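You operate a simulated robot arm through the tools that you are given. There is no shell and no other tool.

You run a simulated robot arm. Do the job below in one go: nothing can be reset, and whatever is moved stays where it is left.

Task
Park the two pins from the middle, slide the rail fully open and tighten both rail knobs.
Fine: any free parking hole at the plate's sides will do; touch no button, clamp or switch.

Only the result counts: the job must be done as asked and must still hold three seconds after the hand-in. Knocking over, shifting, dropping, spilling or breaking anything else fails it.

Robot
A 6-joint arm with a fingered hand, fixed in place. Base frame: the origin is on the floor under the middle of its stand, x ahead of it, y to its left, z up. Readings come in m, rad, newtons and seconds.
With the tool pointing down near the work surface it reaches from about 0.24 to 0.8 m from the base axis. Its first joint turns from -2.897 to 2.897 rad. Payload 4 kg.
Tool frame: the origin (TCP) lies between the finger pads and is the grasp point; the fingertips stand 0.026 m ahead of it; z points along the fingers, y is the line along which they close. The gripper opens to 0.132 m; its body begins 0.073 m behind the TCP. The gripper is a hand of 5 fingers: y runs from the thumb to the fingers, the wrist lies at [0, 0, -0.239] in the tool frame, and closing takes about 1.5 s.
Orientation is that of the tool frame in the base frame, as a unit quaternion [w, x, y, z]. With the fingers straight down and closing along the base's y, the tool's x points along the base's -x, its y along +y and its z along -z.

Tools
- The arm moves only by the tool arm_command. Its argument "motion" is a list of rows, each an object (a shift or turn left out is 0, a gripper value left out holds the last) with "slide": the shift along the tool's x, y, z in m, a list of three; "rot": the turn, a rotation vector about the tool's x, y, z in rad, a list of three. In form: [{"slide": [dx, dy, dz], "rot": [ax, ay, az]}, ...]. A call has 1 to 20 rows; each row is the pose to reach, as a shift and turn from the pose commanded when the call began, along the tool's axes at that moment. "hand" is the opening in per cent of the stroke, from 0 (shut) to 100 (fully open), set as the call begins (left out, the last holds). Rows are played at 5 a second. More than 0.05 m and 0.15 rad between two rows, or a gripper value outside its range, and nothing of the call is played. Where a pose cannot be reached the arm comes as near as it can. A force on the tool above 40 N (or 10 N above the force at the start of the call, whichever is more), or a blocked arm, ends the call early, and 0.2 s more pass. Each finger travels about 0.045 m/s and halts on what it meets, pressing with about 32 N; the grip force reading is that of the motor and also rises with nothing between the fingers. The clock runs only during rows and for 0.2 s after the last one: add rows that repeat a pose to give the fingers time. The reply holds the time, the measured pose of the TCP, the force on the tool along the base axes, the opening and the grip force, in the units named above and with some noise, with the torque about the TCP (base axes, N m) and any sound that the robot's microphone picked up, and new pictures: "pictures" is both (left out), scene, wrist or none.
- Cameras (640 x 400 px; columns grow to the right, rows downward): "scene" is fixed at [0.2185, -0.65, 1.4763]; the picture's right is [0.87, -0.49, 0.00], its down [-0.24, -0.43, -0.87] and it looks along [0.43, 0.76, -0.49] (base axes); focal length 335 px, centre (320, 200). "wrist" rides on the gripper at [0.085, 0.002, -0.097] in the tool frame; the picture's right is [-0.02, 1.00, 0.00], its down [-0.75, -0.02, -0.66] and it looks along [-0.66, -0.01, 0.75] (tool axes); focal length 270 px, centre (320, 200). There is no depth. A picture from a camera that has moved, and an enlarged one, comes with that camera's place and axes in the base frame and with its lens.
- finger_targets(finger1, finger2, finger3, finger4, thumb_bend): sets how far each is bent, from 0 (flat) to 1 (curled in); at 0.3 the hand is open as for a grip, at 0.7 the pads meet at the TCP. One left out holds its place. A second passes; each finger stops where it meets its share of the squeeze, and holds until it gets a number again. A gripper value or a shape takes the hand back. It gives what a move gives, with no picture; readings hold the bend of each and the force on the fingers (four entries, about 0 where the hand has none), thumb and palm.
- set_grasp(shape): the hand has 5 fingers and takes this shape, open, in about a second: jaw (thumb against the fingers, like two jaws); tri (thumb and two fingers); tip (a fingertip pinch); poke (one finger out to press); point (the index stretched); flat (the hand flat); cup (the hand cupped); fist (a fist). The gripper value then closes the fingers along that shape, each until it touches; the sizes above hold for jaw. It gives what a move gives, with no picture.
- inspect(camera, box): a new picture of the part [left, top, right, bottom] of that camera's present view, enlarged. It takes no simulated time.
- sign_off(): hands the job in; it is judged then, once.

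Nothing tells you positions but the pictures and the camera data. Unless the task says otherwise, let go and move clear before handing in.

The tools are called after ">>>" as a command line: name --argument value ..., lists and objects as JSON in quotes. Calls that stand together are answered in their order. arm_command: Moves the arm, as the interface text tells. Its arguments: {"type":"object","properties":{"motion":{"type":"array","items":{"type":"object","properties":{"slide":{"type":"array","items":{"type":"number"}},"rot":{"type":"array","items":{"type":"number"}}}}},"hand":{"type":"number"},"pictures":{"type":"string","enum":["both","scene","wrist","none"]}},"required":["motion"]} The other tools are called the same way: set_grasp (shape) gives the hand a shape; finger_targets (finger1, finger2, finger3, finger4, thumb_bend) moves the fingers one by one; inspect (camera, box) takes an enlarged picture of a part of a camera's view; sign_off () hands the job in.

At the start:

```text
clock: 0.0
eef_pos: [0.3761, -0.0333, 1.3208]
tool_rot: [0.0, 0.0, 1.0, -0.001]
ft_force: [0.2, -0.4, 0.2]
ft_torque: [0.05, 0.0, 0.02]
width: 0.1318
grasp_force: 0.0
shape: jaw
bend: [0.3, 0.3, 0.3, 0.3, 0.3]
finger forces: [0.0, 0.0, 0.0, 0.1, 0.1, 0.1]
```

scene: 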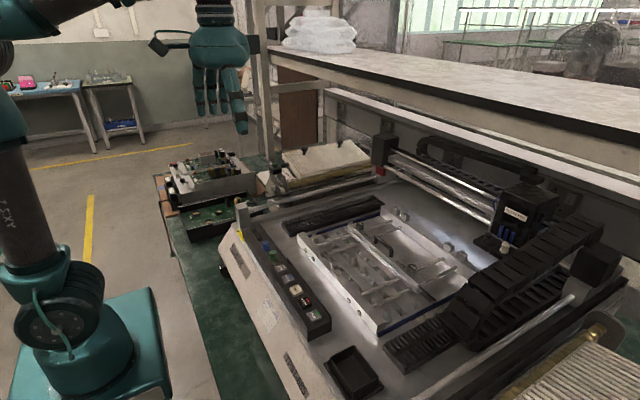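
wrist: 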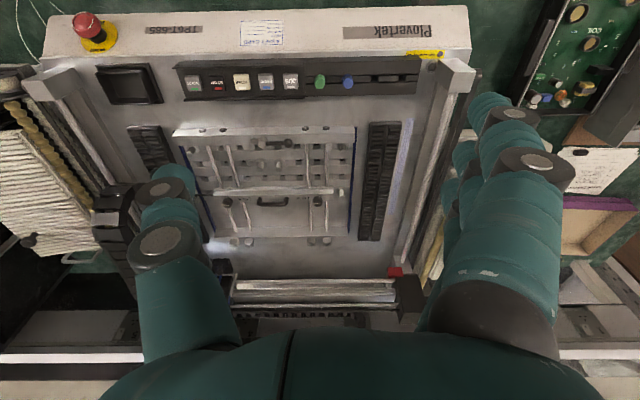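

I see a machine with a fixture plate holding a rail, pins and knobs in the middle. First I take enlarged pictures to make out the details before I move.

>>> inspect --camera "wrist" --box '[160, 110, 370, 250]'

>>> inspect --camera "scene" --box '[270, 190, 490, 340]'

>>> inspect --camera "scene" --box '[220, 180, 560, 400]'

```text
2.86 times, centred on (265, 180) of wrist
camera zoom: at [0.2934, -0.0307, 1.417], right [0.02, 1.0, 0.0], down [0.75, -0.02, 0.66], along [0.66, -0.01, -0.75], focal length 772 px, centre (477, 257)
```

zoom: 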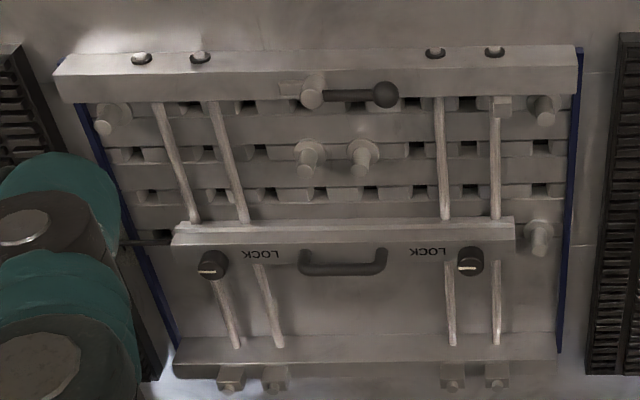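

```text
2.67 times, centred on (380, 265) of scene
camera zoom: at [0.2185, -0.65, 1.4763], right [0.87, -0.49, 0.0], down [-0.24, -0.43, -0.87], along [0.43, 0.76, -0.49], focal length 894 px, centre (160, 27)
```

zoom: 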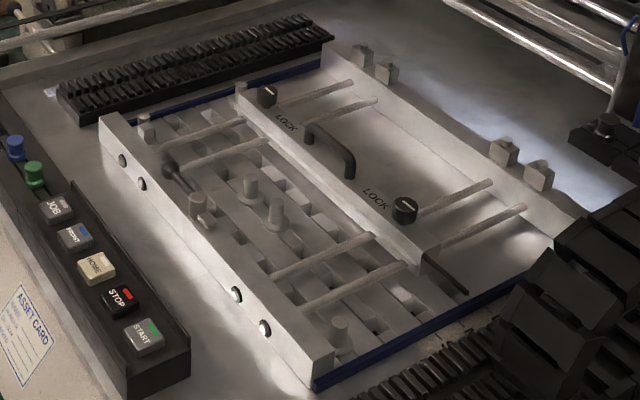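

```text
1.82 times, centred on (390, 290) of scene
camera zoom: at [0.2185, -0.65, 1.4763], right [0.87, -0.49, 0.0], down [-0.24, -0.43, -0.87], along [0.43, 0.76, -0.49], focal length 609 px, centre (193, 36)
```

zoom: 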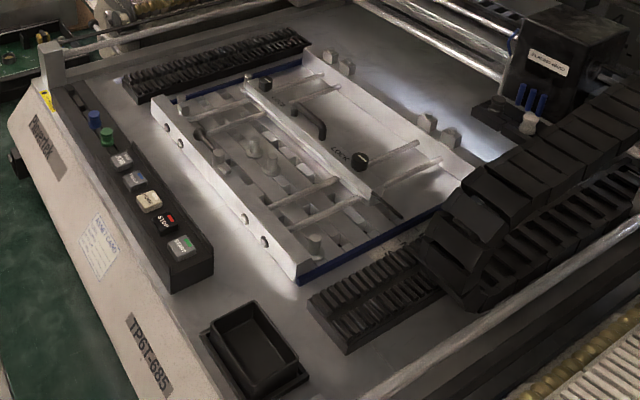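

The plate lies at about x 0.55–0.82, y -0.33–0.05. The rail has knobs near (0.688, -0.042, 0.972) and (0.688, -0.242, 0.972), and two pins stand side by side in the middle. I move closer for a better look.

>>> arm_command --motion '[{"slide": [-0.02, -0.018, 0.028]}, {"slide": [-0.04, -0.036, 0.056]}, {"slide": [-0.06, -0.054, 0.084]}, {"slide": [-0.08, -0.072, 0.112]}, {"slide": [-0.1, -0.09, 0.14]}, {"slide": [-0.12, -0.105, 0.17]}, {"slide": [-0.12, -0.105, 0.17]}]' --pictures "both"

```text
clock: 1.6
eef_pos: [0.4959, -0.139, 1.151]
tool_rot: [-0.001, -0.001, 1.0, 0.001]
ft_force: [0.0, 0.0, -0.7]
ft_torque: [-0.01, 0.01, -0.01]
width: 0.1319
grasp_force: 0.1
shape: jaw
bend: [0.3, 0.3, 0.3, 0.3, 0.3]
finger forces: [0.0, 0.1, 0.1, 0.0, 0.1, 0.0]
camera wrist: at [0.4131, -0.136, 1.247], right [0.02, 1.0, 0.0], down [0.75, -0.02, 0.66], along [0.66, -0.01, -0.75], focal length 270 px, centre (320, 200)
```

scene: 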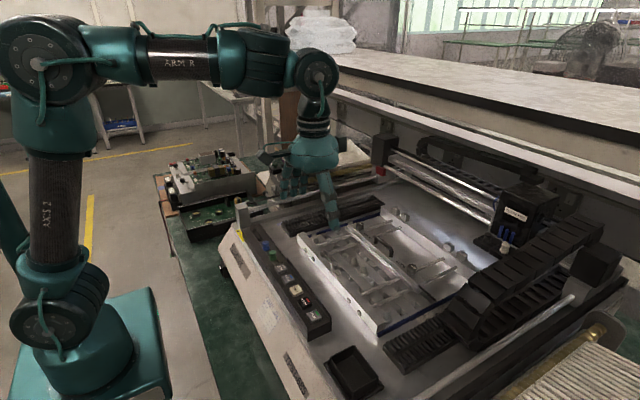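
wrist: 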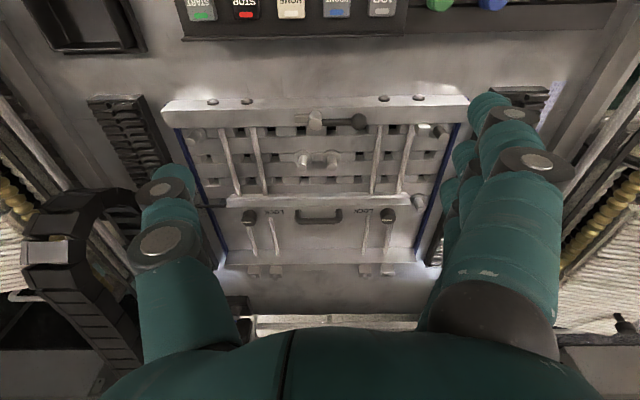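

>>> inspect --camera "wrist" --box '[155, 80, 315, 180]'

>>> inspect --camera "wrist" --box '[310, 80, 470, 180]'

>>> inspect --camera "wrist" --box '[200, 180, 440, 290]'

>>> inspect --camera "wrist" --box '[260, 100, 380, 175]'

```text
4.00 times, centred on (235, 130) of wrist
camera zoom: at [0.4131, -0.136, 1.247], right [0.02, 1.0, 0.0], down [0.75, -0.02, 0.66], along [0.66, -0.01, -0.75], focal length 1081 px, centre (660, 480)
```

zoom: 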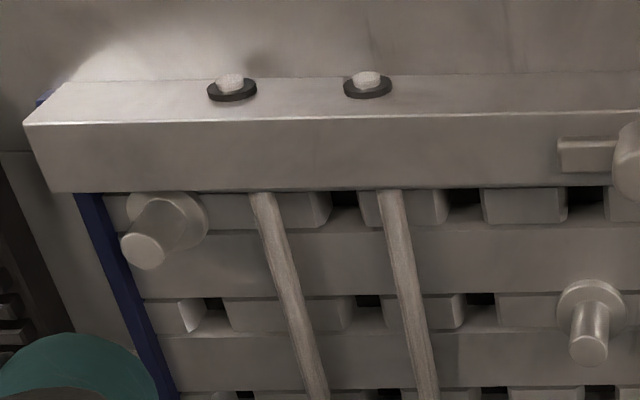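

```text
4.00 times, centred on (390, 130) of wrist
camera zoom: at [0.4131, -0.136, 1.247], right [0.02, 1.0, 0.0], down [0.75, -0.02, 0.66], along [0.66, -0.01, -0.75], focal length 1081 px, centre (40, 480)
```

zoom: 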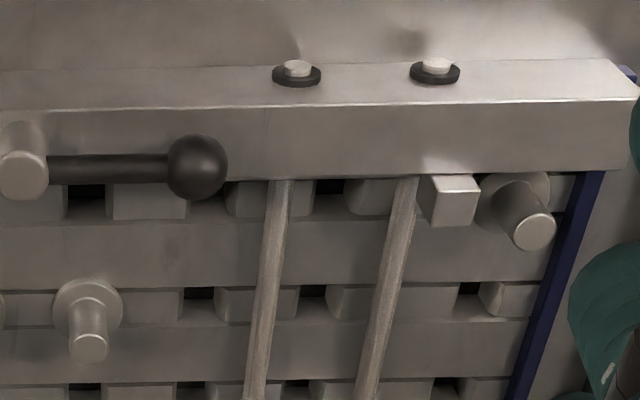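

```text
2.67 times, centred on (320, 235) of wrist
camera zoom: at [0.4131, -0.136, 1.247], right [0.02, 1.0, 0.0], down [0.75, -0.02, 0.66], along [0.66, -0.01, -0.75], focal length 721 px, centre (320, 107)
```

zoom: 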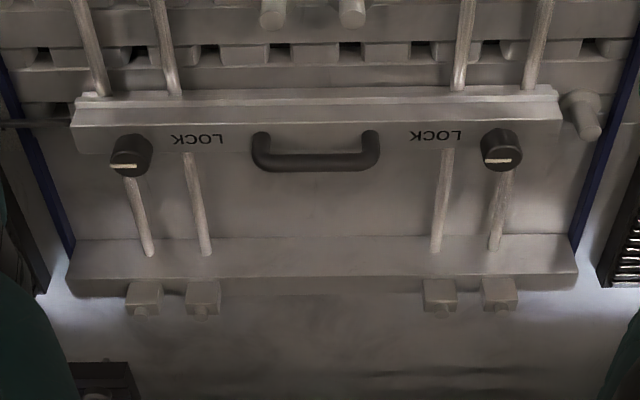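

```text
5.33 times, centred on (320, 138) of wrist
camera zoom: at [0.4131, -0.136, 1.247], right [0.02, 1.0, 0.0], down [0.75, -0.02, 0.66], along [0.66, -0.01, -0.75], focal length 1442 px, centre (320, 533)
```

zoom: 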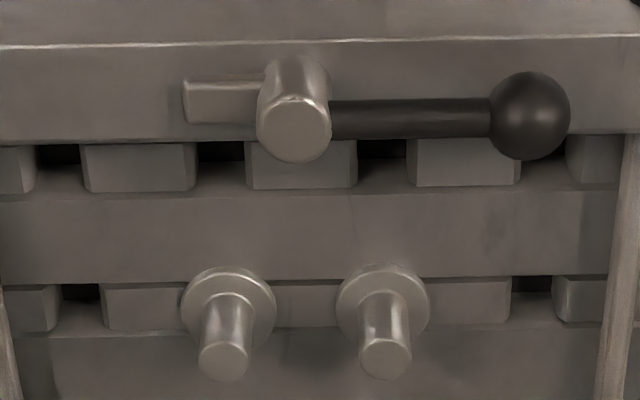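

The pins in the middle stand at about (0.614, -0.163) and (0.614, -0.123), with tops near z 0.952. Three others are already parked at the sides. Next I tilt the hand so the wrist camera looks straight down and I can find the free parking holes and read the knob marks.

>>> arm_command --motion '[{"slide": [-0.025, 0, 0], "rot": [0, 0.1, 0]}, {"slide": [-0.05, 0, 0], "rot": [0, 0.2, 0]}, {"slide": [-0.075, 0, 0], "rot": [0, 0.3, 0]}, {"slide": [-0.1, 0, 0], "rot": [0, 0.4, 0]}, {"slide": [-0.125, 0, 0], "rot": [0, 0.5, 0]}, {"slide": [-0.14, 0, 0], "rot": [0, 0.6, 0]}, {"slide": [-0.14, 0, 0], "rot": [0, 0.6, 0]}]' --pictures "wrist"

```text
clock: 3.2
eef_pos: [0.565, -0.1204, 1.0838]
tool_rot: [-0.294, 0.0, 0.956, -0.001]
ft_force: [0.0, 0.1, 0.2]
ft_torque: [-0.02, 0.02, 0.0]
width: 0.132
grasp_force: 0.1
shape: jaw
bend: [0.3, 0.3, 0.3, 0.3, 0.3]
finger forces: [0.0, 0.1, 0.1, 0.0, 0.0, 0.1]
out of reach, approached as far as the arm can: row 2, 4, 5, 6, 7
camera wrist: at [0.5503, -0.1191, 1.2097], right [0.02, 1.0, -0.01], down [0.99, -0.02, 0.12], along [0.12, -0.01, -0.99], focal length 270 px, centre (320, 200)
```

wrist: 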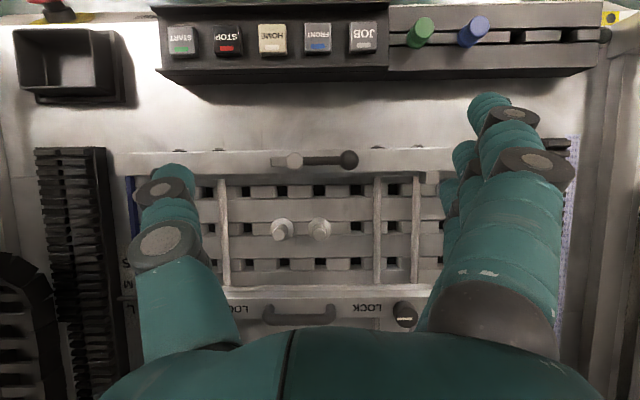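

>>> inspect --camera "wrist" --box '[80, 140, 240, 340]'

>>> inspect --camera "wrist" --box '[200, 280, 440, 340]'

>>> inspect --camera "wrist" --box '[360, 140, 520, 340]'

>>> inspect --camera "wrist" --box '[240, 190, 360, 270]'

```text
2.00 times, centred on (160, 240) of wrist
camera zoom: at [0.5503, -0.1191, 1.2097], right [0.02, 1.0, -0.01], down [0.99, -0.02, 0.12], along [0.12, -0.01, -0.99], focal length 541 px, centre (640, 120)
```

zoom: 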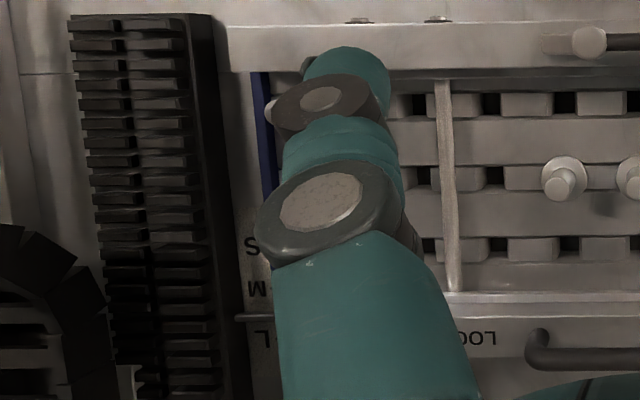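

```text
2.67 times, centred on (320, 310) of wrist
camera zoom: at [0.5503, -0.1191, 1.2097], right [0.02, 1.0, -0.01], down [0.99, -0.02, 0.12], along [0.12, -0.01, -0.99], focal length 721 px, centre (320, -93)
```

zoom: 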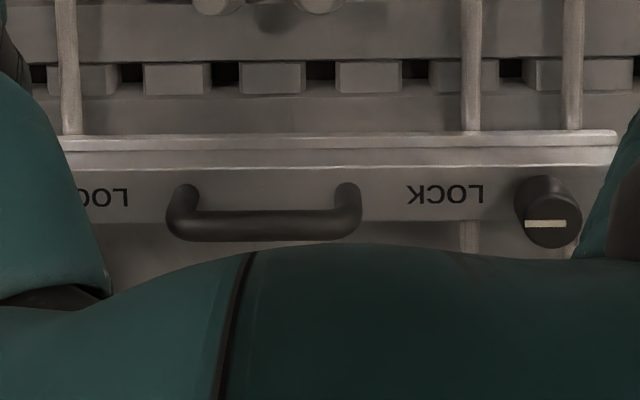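

```text
2.00 times, centred on (440, 240) of wrist
camera zoom: at [0.5503, -0.1191, 1.2097], right [0.02, 1.0, -0.01], down [0.99, -0.02, 0.12], along [0.12, -0.01, -0.99], focal length 541 px, centre (80, 120)
```

zoom: 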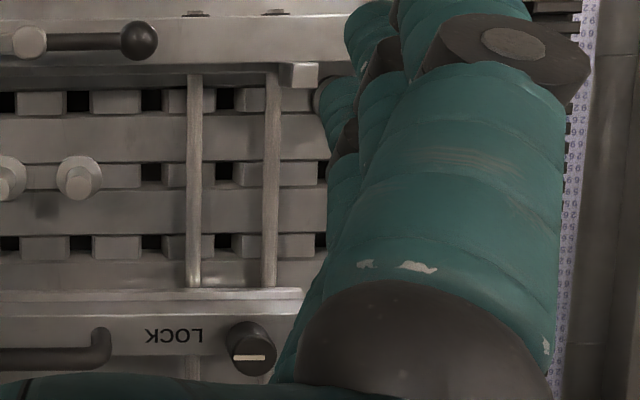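

```text
5.00 times, centred on (300, 230) of wrist
camera zoom: at [0.5503, -0.1191, 1.2097], right [0.02, 1.0, -0.01], down [0.99, -0.02, 0.12], along [0.12, -0.01, -0.99], focal length 1351 px, centre (420, 50)
```

zoom: 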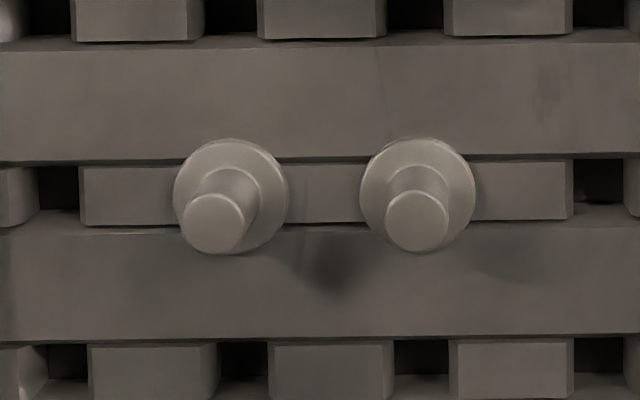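

>>> arm_command --motion '[{"slide": [0.018, -0.03, -0.005], "rot": [0, -0.12, 0]}, {"slide": [0.036, -0.06, -0.01], "rot": [0, -0.24, 0]}, {"slide": [0.054, -0.09, -0.015], "rot": [0, -0.36, 0]}, {"slide": [0.072, -0.12, -0.02], "rot": [0, -0.48, 0]}, {"slide": [0.089, -0.15, -0.024], "rot": [0, -0.6, 0]}, {"slide": [0.089, -0.15, -0.024], "rot": [0, -0.6, 0]}]' --pictures "wrist"

```text
clock: 4.6
eef_pos: [0.5167, -0.2654, 1.1571]
tool_rot: [0.0, 0.0, 1.0, 0.014]
ft_force: [0.1, -0.6, -0.1]
ft_torque: [-0.01, -0.02, 0.0]
width: 0.132
grasp_force: 0.0
shape: jaw
bend: [0.3, 0.3, 0.3, 0.3, 0.3]
finger forces: [0.0, 0.1, 0.0, 0.1, 0.1, 0.0]
out of reach, approached as far as the arm can: row 5, 6
camera wrist: at [0.4333, -0.2645, 1.2528], right [0.02, 1.0, 0.03], down [0.75, -0.04, 0.66], along [0.66, 0.01, -0.75], focal length 270 px, centre (320, 200)
```

wrist: 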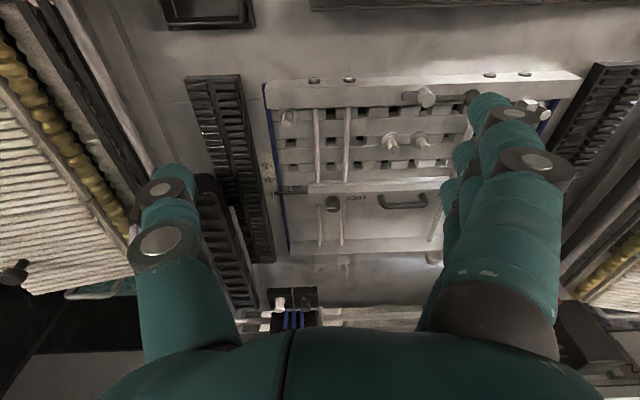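

>>> inspect --camera "wrist" --box '[240, 70, 360, 170]'

>>> inspect --camera "wrist" --box '[240, 150, 360, 270]'

>>> inspect --camera "wrist" --box '[255, 150, 315, 210]'

```text
4.00 times, centred on (300, 120) of wrist
camera zoom: at [0.4333, -0.2645, 1.2528], right [0.02, 1.0, 0.03], down [0.75, -0.04, 0.66], along [0.66, 0.01, -0.75], focal length 1081 px, centre (400, 520)
```

zoom: 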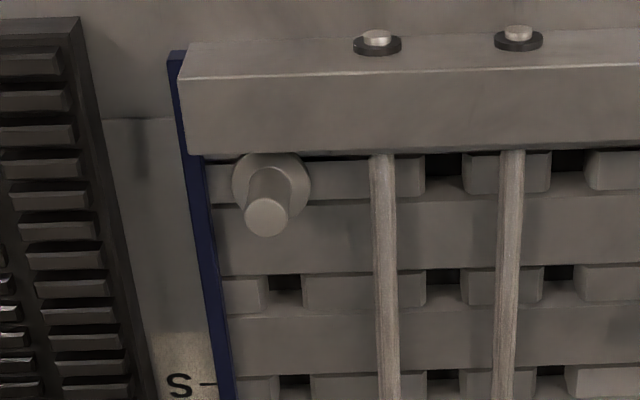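

```text
3.33 times, centred on (300, 210) of wrist
camera zoom: at [0.4333, -0.2645, 1.2528], right [0.02, 1.0, 0.03], down [0.75, -0.04, 0.66], along [0.66, 0.01, -0.75], focal length 901 px, centre (387, 167)
```

zoom: 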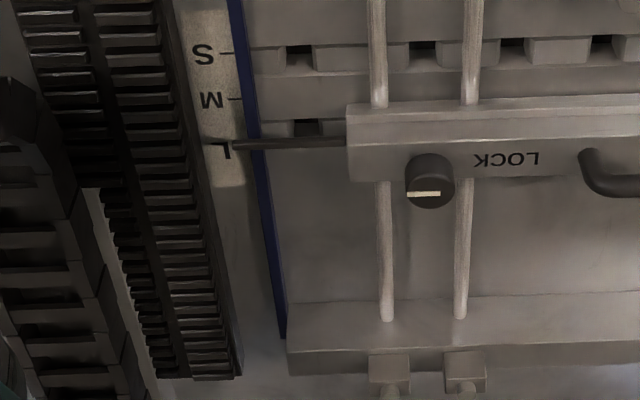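

```text
6.67 times, centred on (285, 180) of wrist
camera zoom: at [0.4333, -0.2645, 1.2528], right [0.02, 1.0, 0.03], down [0.75, -0.04, 0.66], along [0.66, 0.01, -0.75], focal length 1802 px, centre (553, 333)
```

zoom: 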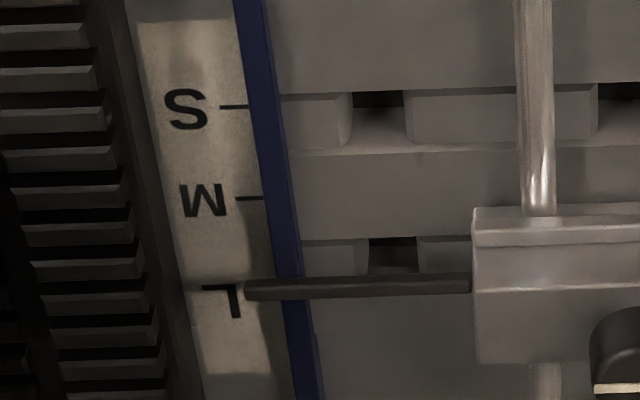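

>>> inspect --camera "scene" --box '[400, 260, 460, 310]'

>>> inspect --camera "scene" --box '[340, 230, 440, 300]'

>>> inspect --camera "scene" --box '[370, 270, 450, 340]'

>>> inspect --camera "wrist" --box '[360, 170, 460, 240]'

```text
8.00 times, centred on (430, 285) of scene
camera zoom: at [0.2185, -0.65, 1.4763], right [0.87, -0.49, 0.0], down [-0.24, -0.43, -0.87], along [0.43, 0.76, -0.49], focal length 2681 px, centre (-560, -480)
```

zoom: 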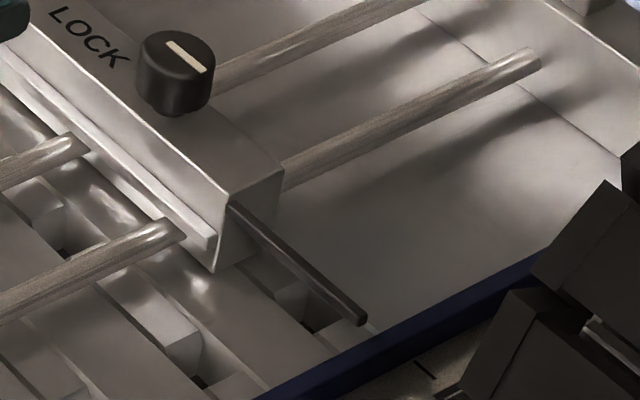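

```text
5.71 times, centred on (390, 265) of scene
camera zoom: at [0.2185, -0.65, 1.4763], right [0.87, -0.49, 0.0], down [-0.24, -0.43, -0.87], along [0.43, 0.76, -0.49], focal length 1915 px, centre (-80, -171)
```

zoom: 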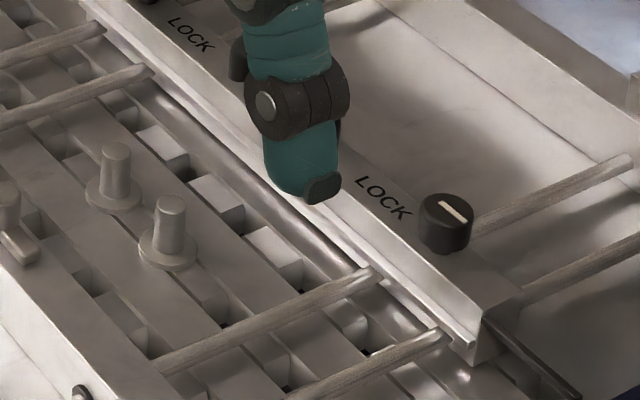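

```text
5.71 times, centred on (410, 305) of scene
camera zoom: at [0.2185, -0.65, 1.4763], right [0.87, -0.49, 0.0], down [-0.24, -0.43, -0.87], along [0.43, 0.76, -0.49], focal length 1915 px, centre (-194, -400)
```

zoom: 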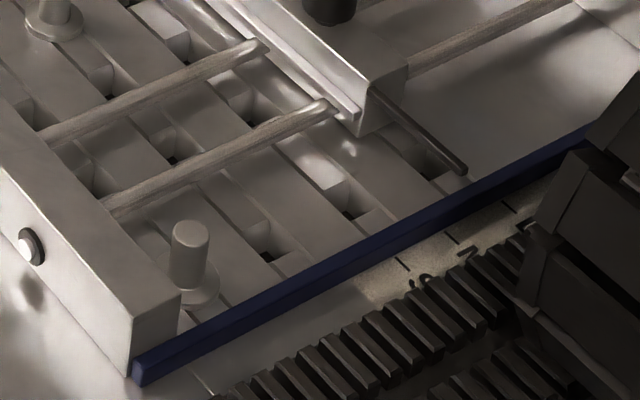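

```text
5.71 times, centred on (410, 205) of wrist
camera zoom: at [0.4333, -0.2645, 1.2528], right [0.02, 1.0, 0.03], down [0.75, -0.04, 0.66], along [0.66, 0.01, -0.75], focal length 1544 px, centre (-194, 171)
```

zoom: 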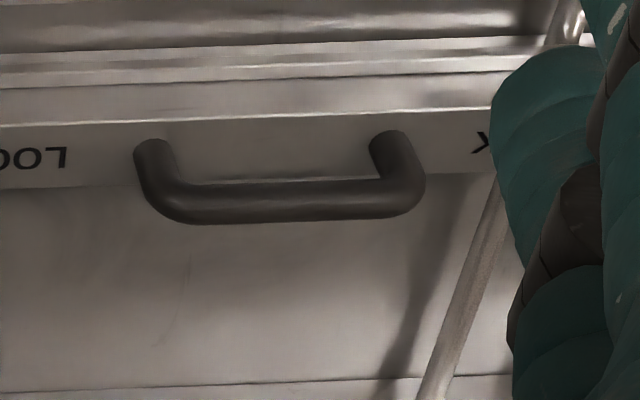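

The S/M/L scale runs toward +x, so open is toward +x. Pins sit in square holes on a 40 mm grid, and the outermost columns at y≈-0.297 and y≈+0.012 look like the parking columns. Before moving I zoom in on the knobs and handle.

>>> inspect --camera "wrist" --box '[315, 185, 355, 215]'

>>> inspect --camera "scene" --box '[400, 255, 440, 280]'

>>> inspect --camera "scene" --box '[345, 215, 385, 240]'

>>> inspect --camera "scene" --box '[285, 190, 365, 240]'

```text
13.33 times, centred on (335, 200) of wrist
camera zoom: at [0.4333, -0.2645, 1.2528], right [0.02, 1.0, 0.03], down [0.75, -0.04, 0.66], along [0.66, 0.01, -0.75], focal length 3604 px, centre (120, 200)
```

zoom: 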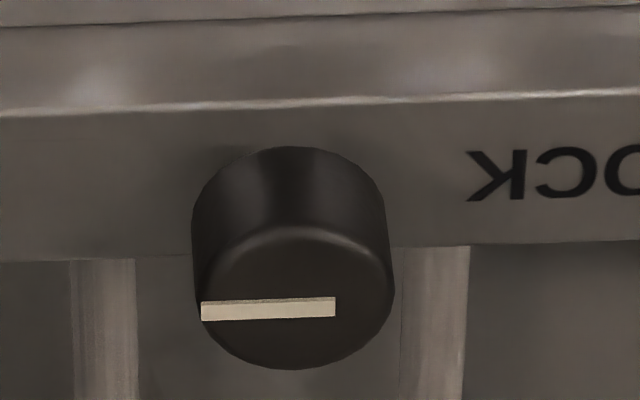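

```text
16.00 times, centred on (420, 268) of scene
camera zoom: at [0.2185, -0.65, 1.4763], right [0.87, -0.49, 0.0], down [-0.24, -0.43, -0.87], along [0.43, 0.76, -0.49], focal length 5362 px, centre (-1280, -880)
```

zoom: 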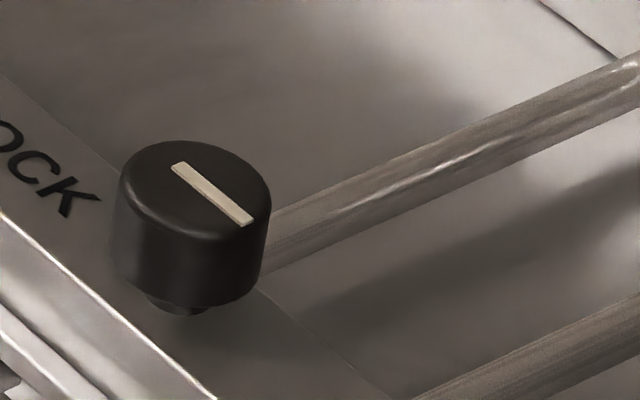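

```text
16.00 times, centred on (365, 228) of scene
camera zoom: at [0.2185, -0.65, 1.4763], right [0.87, -0.49, 0.0], down [-0.24, -0.43, -0.87], along [0.43, 0.76, -0.49], focal length 5362 px, centre (-400, -240)
```

zoom: 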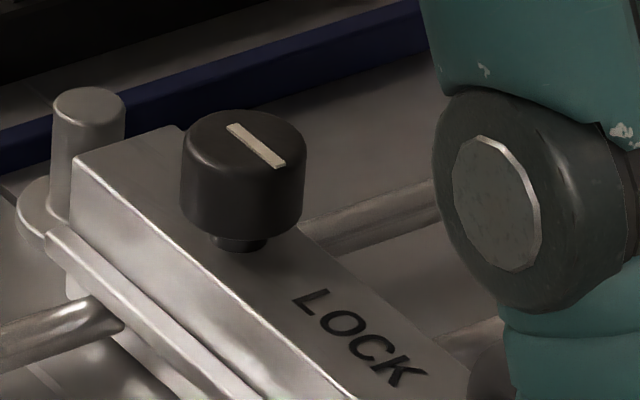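

```text
8.00 times, centred on (325, 215) of scene
camera zoom: at [0.2185, -0.65, 1.4763], right [0.87, -0.49, 0.0], down [-0.24, -0.43, -0.87], along [0.43, 0.76, -0.49], focal length 2681 px, centre (280, 80)
```

zoom: 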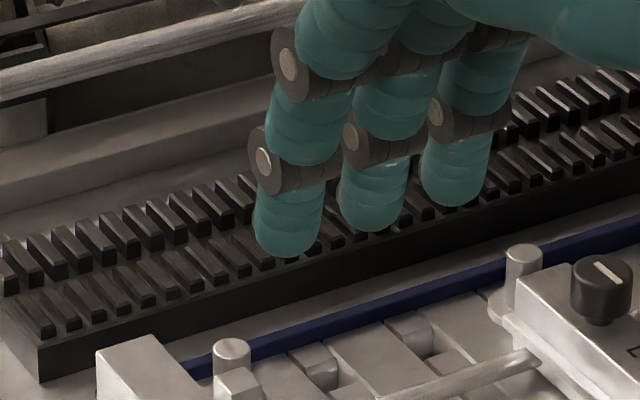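

Both knob pointers face -y and the knobs sit on short stems. I move back to the middle of the plate, then try the pinch shapes in free air.

>>> arm_command --motion '[{"slide": [0.005, 0.03, 0]}, {"slide": [0.01, 0.06, 0]}, {"slide": [0.015, 0.09, 0]}, {"slide": [0.02, 0.125, 0]}, {"slide": [0.02, 0.125, 0]}]' --pictures "none"

>>> set_grasp --shape "tip"

>>> inspect --camera "scene" --box '[200, 90, 400, 240]'

>>> inspect --camera "wrist" --box '[0, 0, 640, 400]'

```text
clock: 5.8
eef_pos: [0.5086, -0.1371, 1.1849]
tool_rot: [-0.005, 0.001, 1.0, 0.021]
ft_force: [0.2, -0.6, 0.0]
ft_torque: [0.12, 0.01, -0.02]
width: 0.1317
grasp_force: 0.2
shape: jaw
bend: [0.3, 0.3, 0.3, 0.3, 0.3]
finger forces: [0.0, 0.0, 0.1, 0.0, 0.0, 0.0]
out of reach, approached as far as the arm can: row 1, 2, 3, 4, 5
```

```text
clock: 6.7
eef_pos: [0.5091, -0.1378, 1.1852]
tool_rot: [-0.005, 0.001, 1.0, 0.02]
ft_force: [0.3, -0.8, 0.6]
ft_torque: [0.03, -0.01, -0.01]
width: 0.132
grasp_force: 0.0
shape: tip
bend: [0.0, 0.3, 0.3, 0.0, 0.3]
finger forces: [0.1, 0.0, 0.1, 0.1, 0.0, 0.0]
```

```text
2.67 times, centred on (300, 165) of scene
camera zoom: at [0.2185, -0.65, 1.4763], right [0.87, -0.49, 0.0], down [-0.24, -0.43, -0.87], along [0.43, 0.76, -0.49], focal length 894 px, centre (373, 293)
```

zoom: 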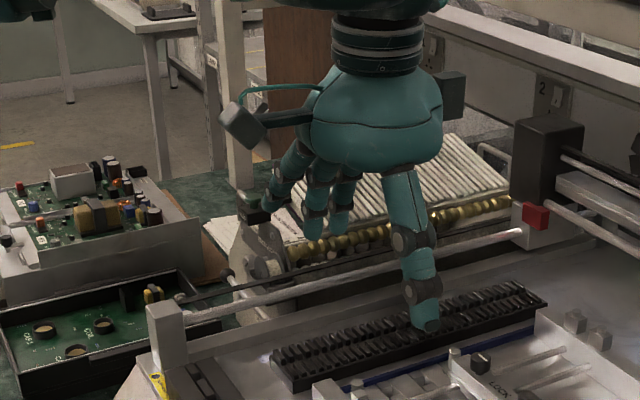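

```text
1.00 times, centred on (320, 200) of wrist (not enlarged: the box is as wide or as high as the picture)
camera zoom: at [0.4259, -0.1386, 1.2819], right [0.02, 1.0, 0.04], down [0.76, -0.04, 0.65], along [0.65, 0.02, -0.76], focal length 270 px, centre (320, 200)
```

zoom: 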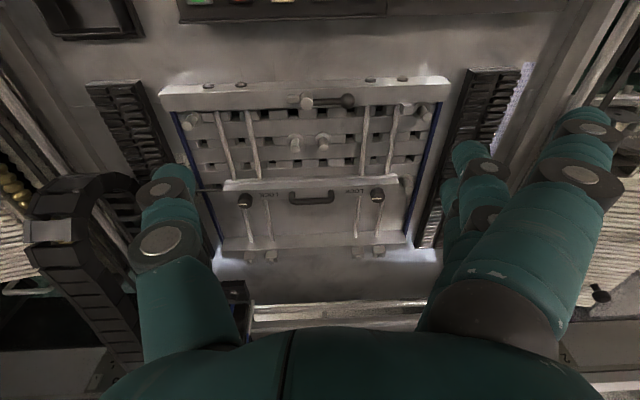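

>>> arm_command --motion '[{"slide": [0, 0, 0], "rot": [0.02, -0.005, 0]}, {"slide": [0, 0, 0], "rot": [0.042, -0.01, 0]}, {"slide": [0, 0, 0], "rot": [0.042, -0.01, 0]}]' --pictures "scene"

```text
clock: 7.5
eef_pos: [0.5136, -0.1348, 1.1926]
tool_rot: [-0.003, 0.0, 1.0, 0.005]
ft_force: [-0.2, -1.6, -0.1]
ft_torque: [0.12, -0.02, 0.0]
width: 0.1321
grasp_force: 0.1
shape: tip
bend: [0.0, 0.3, 0.3, 0.0, 0.3]
finger forces: [0.1, 0.0, 0.0, 0.0, 0.1, 0.0]
out of reach, approached as far as the arm can: row 1, 2, 3
```

scene: 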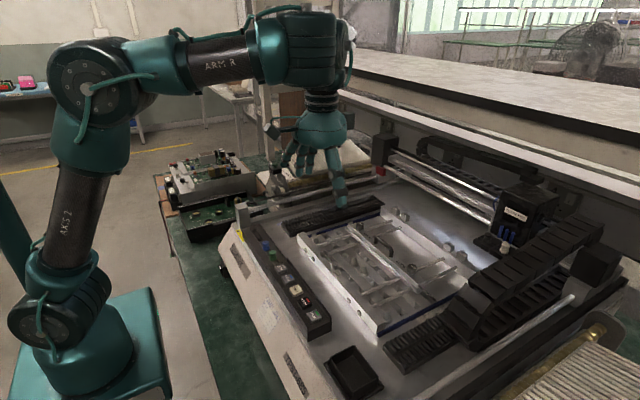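

>>> inspect --camera "scene" --box '[0, 0, 400, 250]'

>>> inspect --camera "scene" --box '[240, 0, 400, 220]'

```text
1.60 times, centred on (200, 125) of scene
camera zoom: at [0.2185, -0.65, 1.4763], right [0.87, -0.49, 0.0], down [-0.24, -0.43, -0.87], along [0.43, 0.76, -0.49], focal length 536 px, centre (512, 320)
```

zoom: 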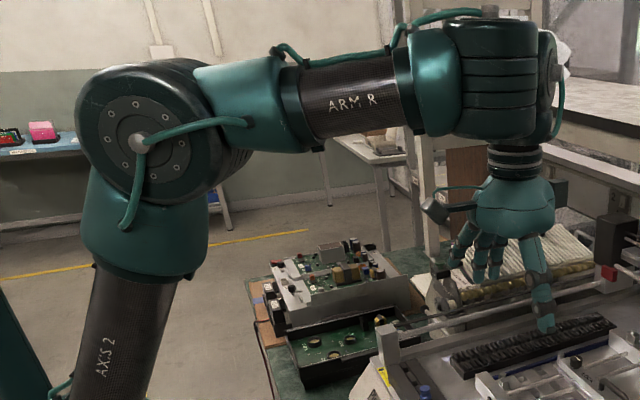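

```text
1.82 times, centred on (320, 110) of scene
camera zoom: at [0.2185, -0.65, 1.4763], right [0.87, -0.49, 0.0], down [-0.24, -0.43, -0.87], along [0.43, 0.76, -0.49], focal length 609 px, centre (320, 364)
```

zoom: 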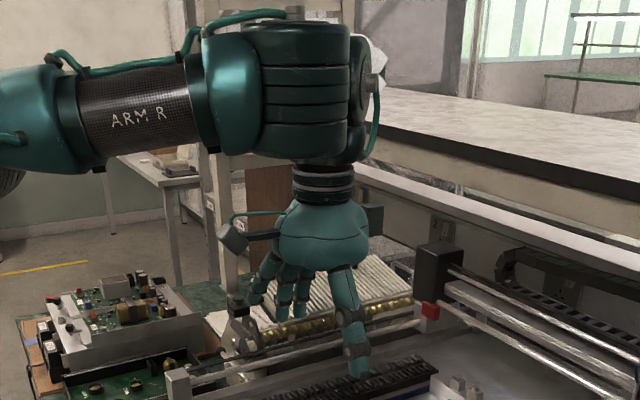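

The arm settled into an awkward configuration after the tilt. I back up to the start pose and check whether it gets its freedom back.

>>> arm_command --motion '[{"slide": [0.02, 0.015, -0.02]}, {"slide": [0.04, 0.03, -0.04]}, {"slide": [0.06, 0.045, -0.06]}, {"slide": [0.08, 0.06, -0.08]}, {"slide": [0.1, 0.075, -0.1]}, {"slide": [0.12, 0.09, -0.115]}, {"slide": [0.137, 0.1, -0.127]}, {"slide": [0.137, 0.1, -0.127]}]' --pictures "scene"

```text
clock: 9.3
eef_pos: [0.3443, -0.0452, 1.2725]
tool_rot: [0.005, 0.0, 1.0, -0.021]
ft_force: [0.7, 0.7, 0.4]
ft_torque: [0.0, 0.0, 0.0]
width: 0.132
grasp_force: 0.0
shape: tip
bend: [0.0, 0.3, 0.3, 0.0, 0.3]
finger forces: [0.0, 0.0, 0.1, 0.1, 0.0, 0.0]
out of reach, approached as far as the arm can: row 1, 2, 3, 4
```

scene: 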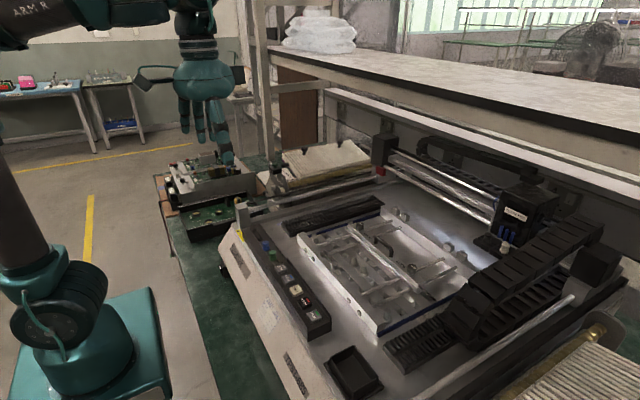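

>>> arm_command --motion '[{"slide": [-0.01, 0.004, -0.016], "rot": [-0.014, 0.003, 0]}, {"slide": [-0.02, 0.008, -0.032], "rot": [-0.028, 0.007, 0]}, {"slide": [-0.032, 0.012, -0.048], "rot": [-0.042, 0.01, 0]}, {"slide": [-0.032, 0.012, -0.048], "rot": [-0.042, 0.01, 0]}]' --pictures "scene"

>>> inspect --camera "scene" --box '[0, 0, 320, 200]'

```text
clock: 10.3
eef_pos: [0.3768, -0.0281, 1.3198]
tool_rot: [-0.001, 0.0, 1.0, 0.0]
ft_force: [-0.8, 0.8, -0.1]
ft_torque: [-0.02, -0.03, 0.01]
width: 0.1319
grasp_force: 0.0
shape: tip
bend: [0.0, 0.3, 0.3, 0.0, 0.3]
finger forces: [0.0, 0.1, 0.1, 0.0, 0.1, 0.0]
```

scene: 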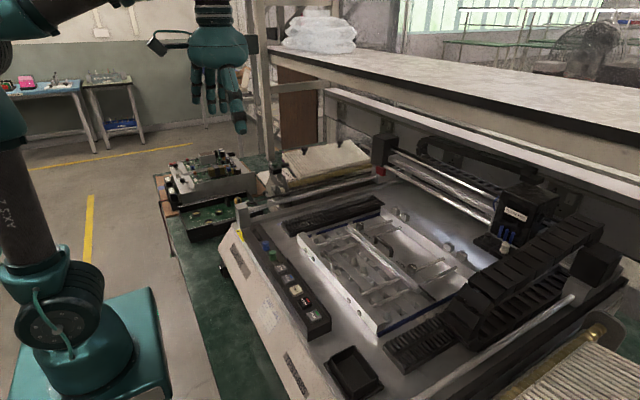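

```text
2.00 times, centred on (160, 100) of scene
camera zoom: at [0.2185, -0.65, 1.4763], right [0.87, -0.49, 0.0], down [-0.24, -0.43, -0.87], along [0.43, 0.76, -0.49], focal length 670 px, centre (640, 400)
```

zoom: 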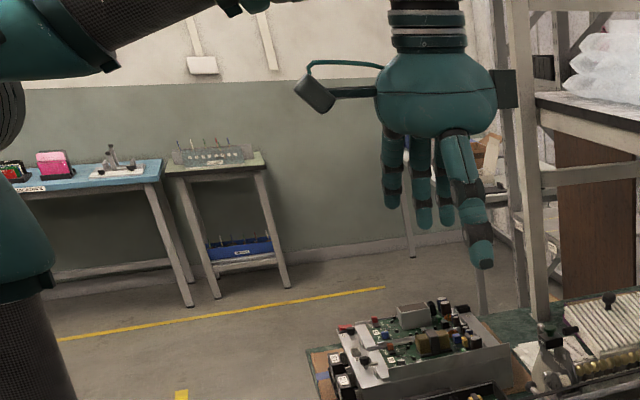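

>>> arm_command --motion '[{"slide": [-0.02, -0.018, 0.028]}, {"slide": [-0.04, -0.036, 0.056]}, {"slide": [-0.06, -0.054, 0.084]}, {"slide": [-0.08, -0.072, 0.112]}, {"slide": [-0.1, -0.09, 0.14]}, {"slide": [-0.12, -0.11, 0.17]}, {"slide": [-0.12, -0.11, 0.17]}]' --pictures "scene"

>>> inspect --camera "scene" --box '[0, 0, 400, 250]'

```text
clock: 11.9
eef_pos: [0.4967, -0.1392, 1.152]
tool_rot: [0.0, 0.0, 1.0, 0.0]
ft_force: [-0.4, -0.4, 0.1]
ft_torque: [0.0, -0.04, 0.03]
width: 0.1318
grasp_force: 0.0
shape: tip
bend: [0.0, 0.3, 0.3, 0.0, 0.3]
finger forces: [0.0, 0.1, 0.0, 0.0, 0.1, 0.0]
```

scene: 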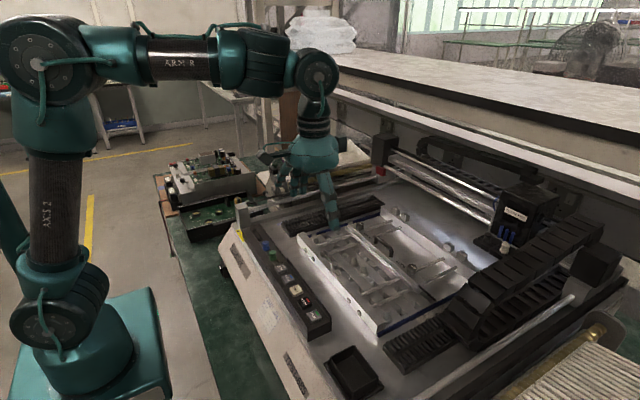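

```text
1.60 times, centred on (200, 125) of scene
camera zoom: at [0.2185, -0.65, 1.4763], right [0.87, -0.49, 0.0], down [-0.24, -0.43, -0.87], along [0.43, 0.76, -0.49], focal length 536 px, centre (512, 320)
```

zoom: 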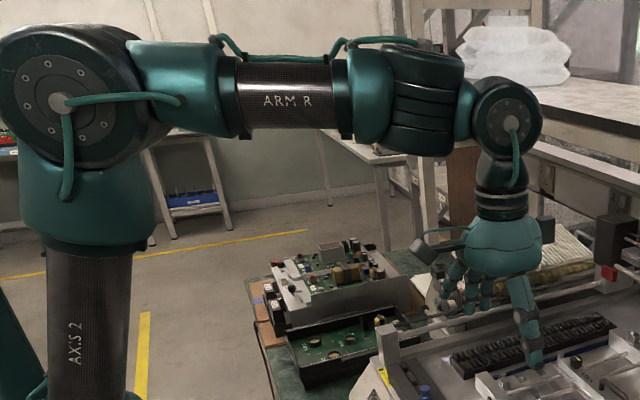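

Back in the good configuration, so I'll avoid tilting toward the base. Now I look at the tip shape and close it in the air to see where the fingers meet.

>>> inspect --camera "scene" --box '[250, 110, 370, 240]'

>>> arm_command --motion '[{"slide": [0, 0, 0]}, {"slide": [0, 0, 0]}, {"slide": [0, 0, 0]}, {"slide": [0, 0, 0]}, {"slide": [0, 0, 0]}, {"slide": [0, 0, 0]}, {"slide": [0, 0, 0]}, {"slide": [0, 0, 0]}]' --hand 0 --pictures "wrist"

>>> inspect --camera "scene" --box '[250, 110, 370, 240]'

```text
3.08 times, centred on (310, 175) of scene
camera zoom: at [0.2185, -0.65, 1.4763], right [0.87, -0.49, 0.0], down [-0.24, -0.43, -0.87], along [0.43, 0.76, -0.49], focal length 1031 px, centre (351, 277)
```

zoom: 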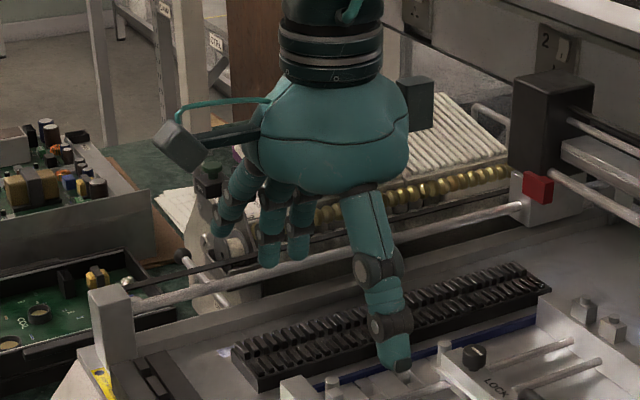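

```text
clock: 13.7
eef_pos: [0.4971, -0.1381, 1.1517]
tool_rot: [0.0, 0.0, 1.0, 0.0]
ft_force: [-0.3, -0.8, -0.5]
ft_torque: [-0.02, 0.02, 0.02]
width: 0.0002
grasp_force: 16.7
shape: tip
bend: [0.03, 0.63, 0.63, 0.03, 0.67]
finger forces: [0.0, 0.1, 0.1, 0.0, 0.0, 0.0]
camera wrist: at [0.413, -0.1356, 1.2472], right [0.02, 1.0, 0.0], down [0.75, -0.02, 0.66], along [0.66, -0.01, -0.75], focal length 270 px, centre (320, 200)
```

wrist: 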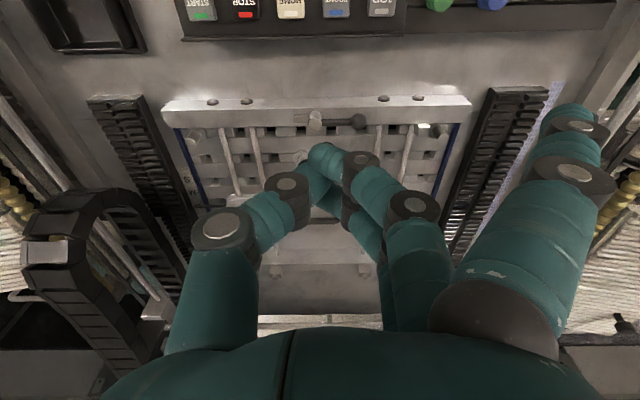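

```text
3.08 times, centred on (310, 175) of scene
camera zoom: at [0.2185, -0.65, 1.4763], right [0.87, -0.49, 0.0], down [-0.24, -0.43, -0.87], along [0.43, 0.76, -0.49], focal length 1031 px, centre (351, 277)
```

zoom: 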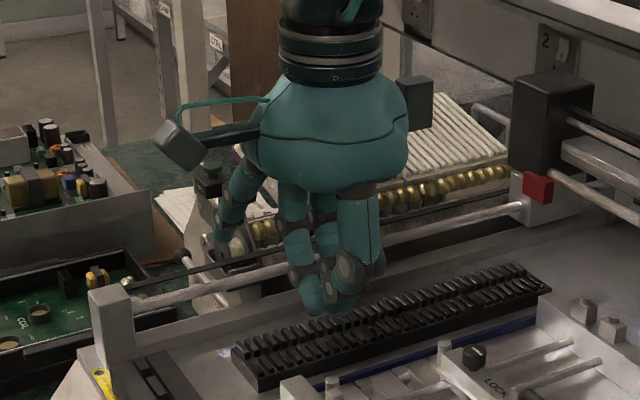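

The tip shape brings fingers 2 and 3 against the thumb and splays the other two out of the way. I zoom in to locate the pinch point relative to the TCP.

>>> inspect --camera "wrist" --box '[240, 120, 420, 240]'

>>> inspect --camera "scene" --box '[280, 160, 340, 220]'

```text
3.33 times, centred on (330, 180) of wrist
camera zoom: at [0.413, -0.1356, 1.2472], right [0.02, 1.0, 0.0], down [0.75, -0.02, 0.66], along [0.66, -0.01, -0.75], focal length 901 px, centre (287, 267)
```

zoom: 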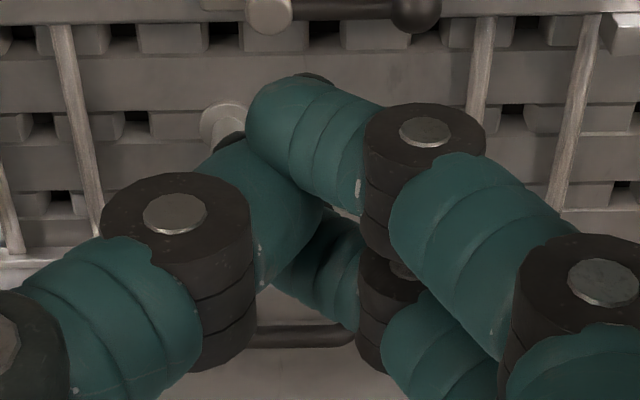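

```text
6.67 times, centred on (310, 190) of scene
camera zoom: at [0.2185, -0.65, 1.4763], right [0.87, -0.49, 0.0], down [-0.24, -0.43, -0.87], along [0.43, 0.76, -0.49], focal length 2234 px, centre (387, 267)
```

zoom: 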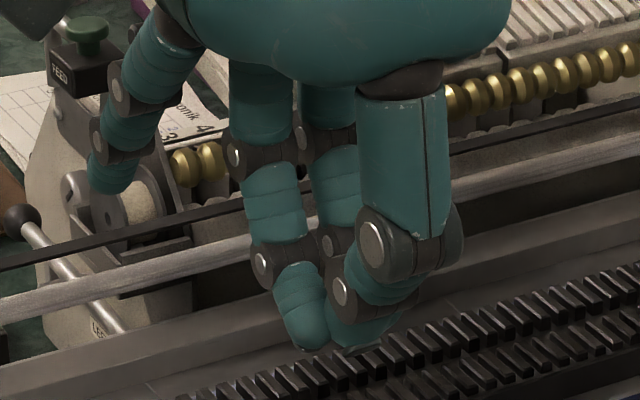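

>>> set_grasp --shape "tri"

>>> inspect --camera "scene" --box '[280, 130, 360, 230]'

>>> arm_command --motion '[{"slide": [0, 0, 0]}, {"slide": [0, 0, 0]}, {"slide": [0, 0, 0]}, {"slide": [0, 0, 0]}, {"slide": [0, 0, 0]}, {"slide": [0, 0, 0]}, {"slide": [0, 0, 0]}, {"slide": [0, 0, 0]}]' --hand 15 --pictures "wrist"

>>> inspect --camera "scene" --box '[280, 140, 360, 230]'

>>> inspect --camera "wrist" --box '[220, 110, 420, 240]'

```text
clock: 14.6
eef_pos: [0.4965, -0.1383, 1.1514]
tool_rot: [0.0, 0.0, 1.0, 0.001]
ft_force: [-0.1, 0.0, -0.6]
ft_torque: [0.01, -0.02, 0.03]
width: 0.1319
grasp_force: 0.2
shape: tri
bend: [0.0, 0.3, 0.3, 0.0, 0.3]
finger forces: [0.1, 0.0, 0.0, 0.1, 0.1, 0.0]
```

```text
4.00 times, centred on (320, 180) of scene
camera zoom: at [0.2185, -0.65, 1.4763], right [0.87, -0.49, 0.0], down [-0.24, -0.43, -0.87], along [0.43, 0.76, -0.49], focal length 1341 px, centre (320, 280)
```

zoom: 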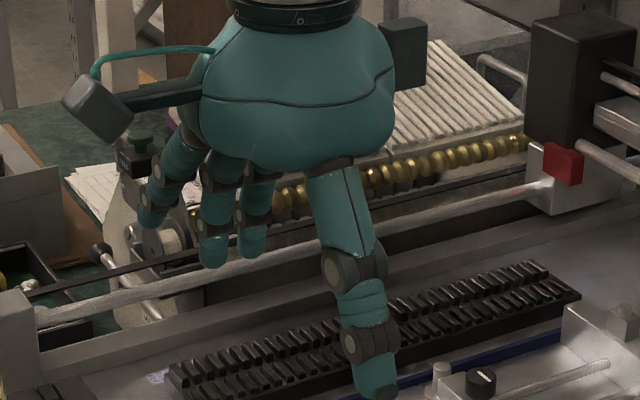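

```text
clock: 16.4
eef_pos: [0.4965, -0.1384, 1.1506]
tool_rot: [-0.001, 0.0, 1.0, 0.0]
ft_force: [0.1, 0.2, -1.1]
ft_torque: [0.01, 0.03, -0.01]
width: 0.0204
grasp_force: 0.1
shape: tri
bend: [0.0, 0.73, 0.73, 0.0, 0.7]
finger forces: [0.1, 0.0, 0.1, 0.0, 0.0, 0.0]
camera wrist: at [0.413, -0.1356, 1.2472], right [0.02, 1.0, 0.0], down [0.75, -0.02, 0.66], along [0.66, -0.01, -0.75], focal length 270 px, centre (320, 200)
```

wrist: 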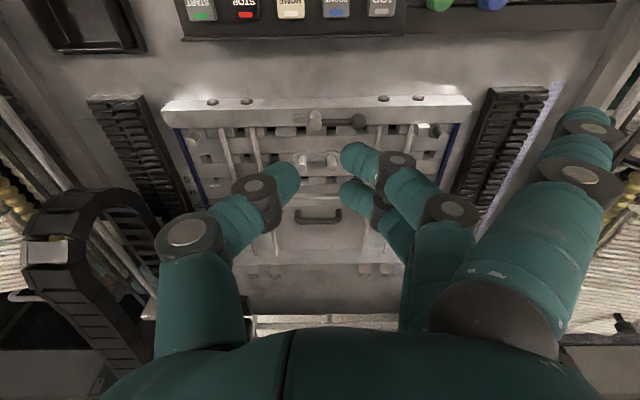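

```text
4.44 times, centred on (320, 185) of scene
camera zoom: at [0.2185, -0.65, 1.4763], right [0.87, -0.49, 0.0], down [-0.24, -0.43, -0.87], along [0.43, 0.76, -0.49], focal length 1490 px, centre (320, 267)
```

zoom: 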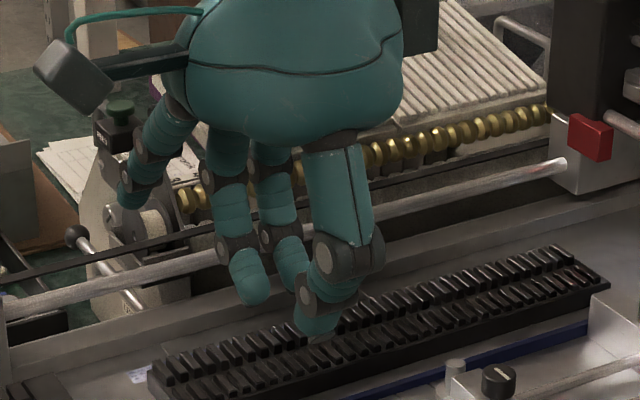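

```text
3.08 times, centred on (320, 175) of wrist
camera zoom: at [0.413, -0.1356, 1.2472], right [0.02, 1.0, 0.0], down [0.75, -0.02, 0.66], along [0.66, -0.01, -0.75], focal length 832 px, centre (320, 277)
```

zoom: 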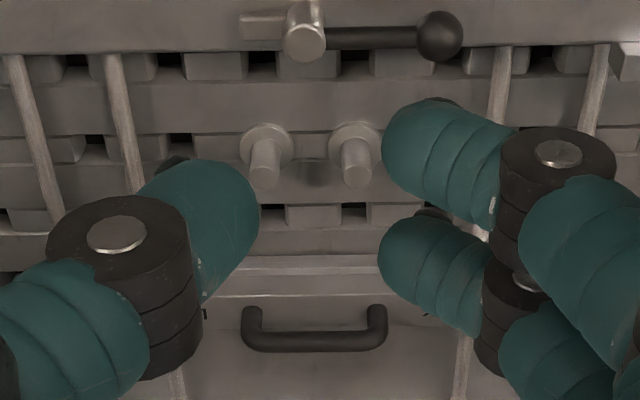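

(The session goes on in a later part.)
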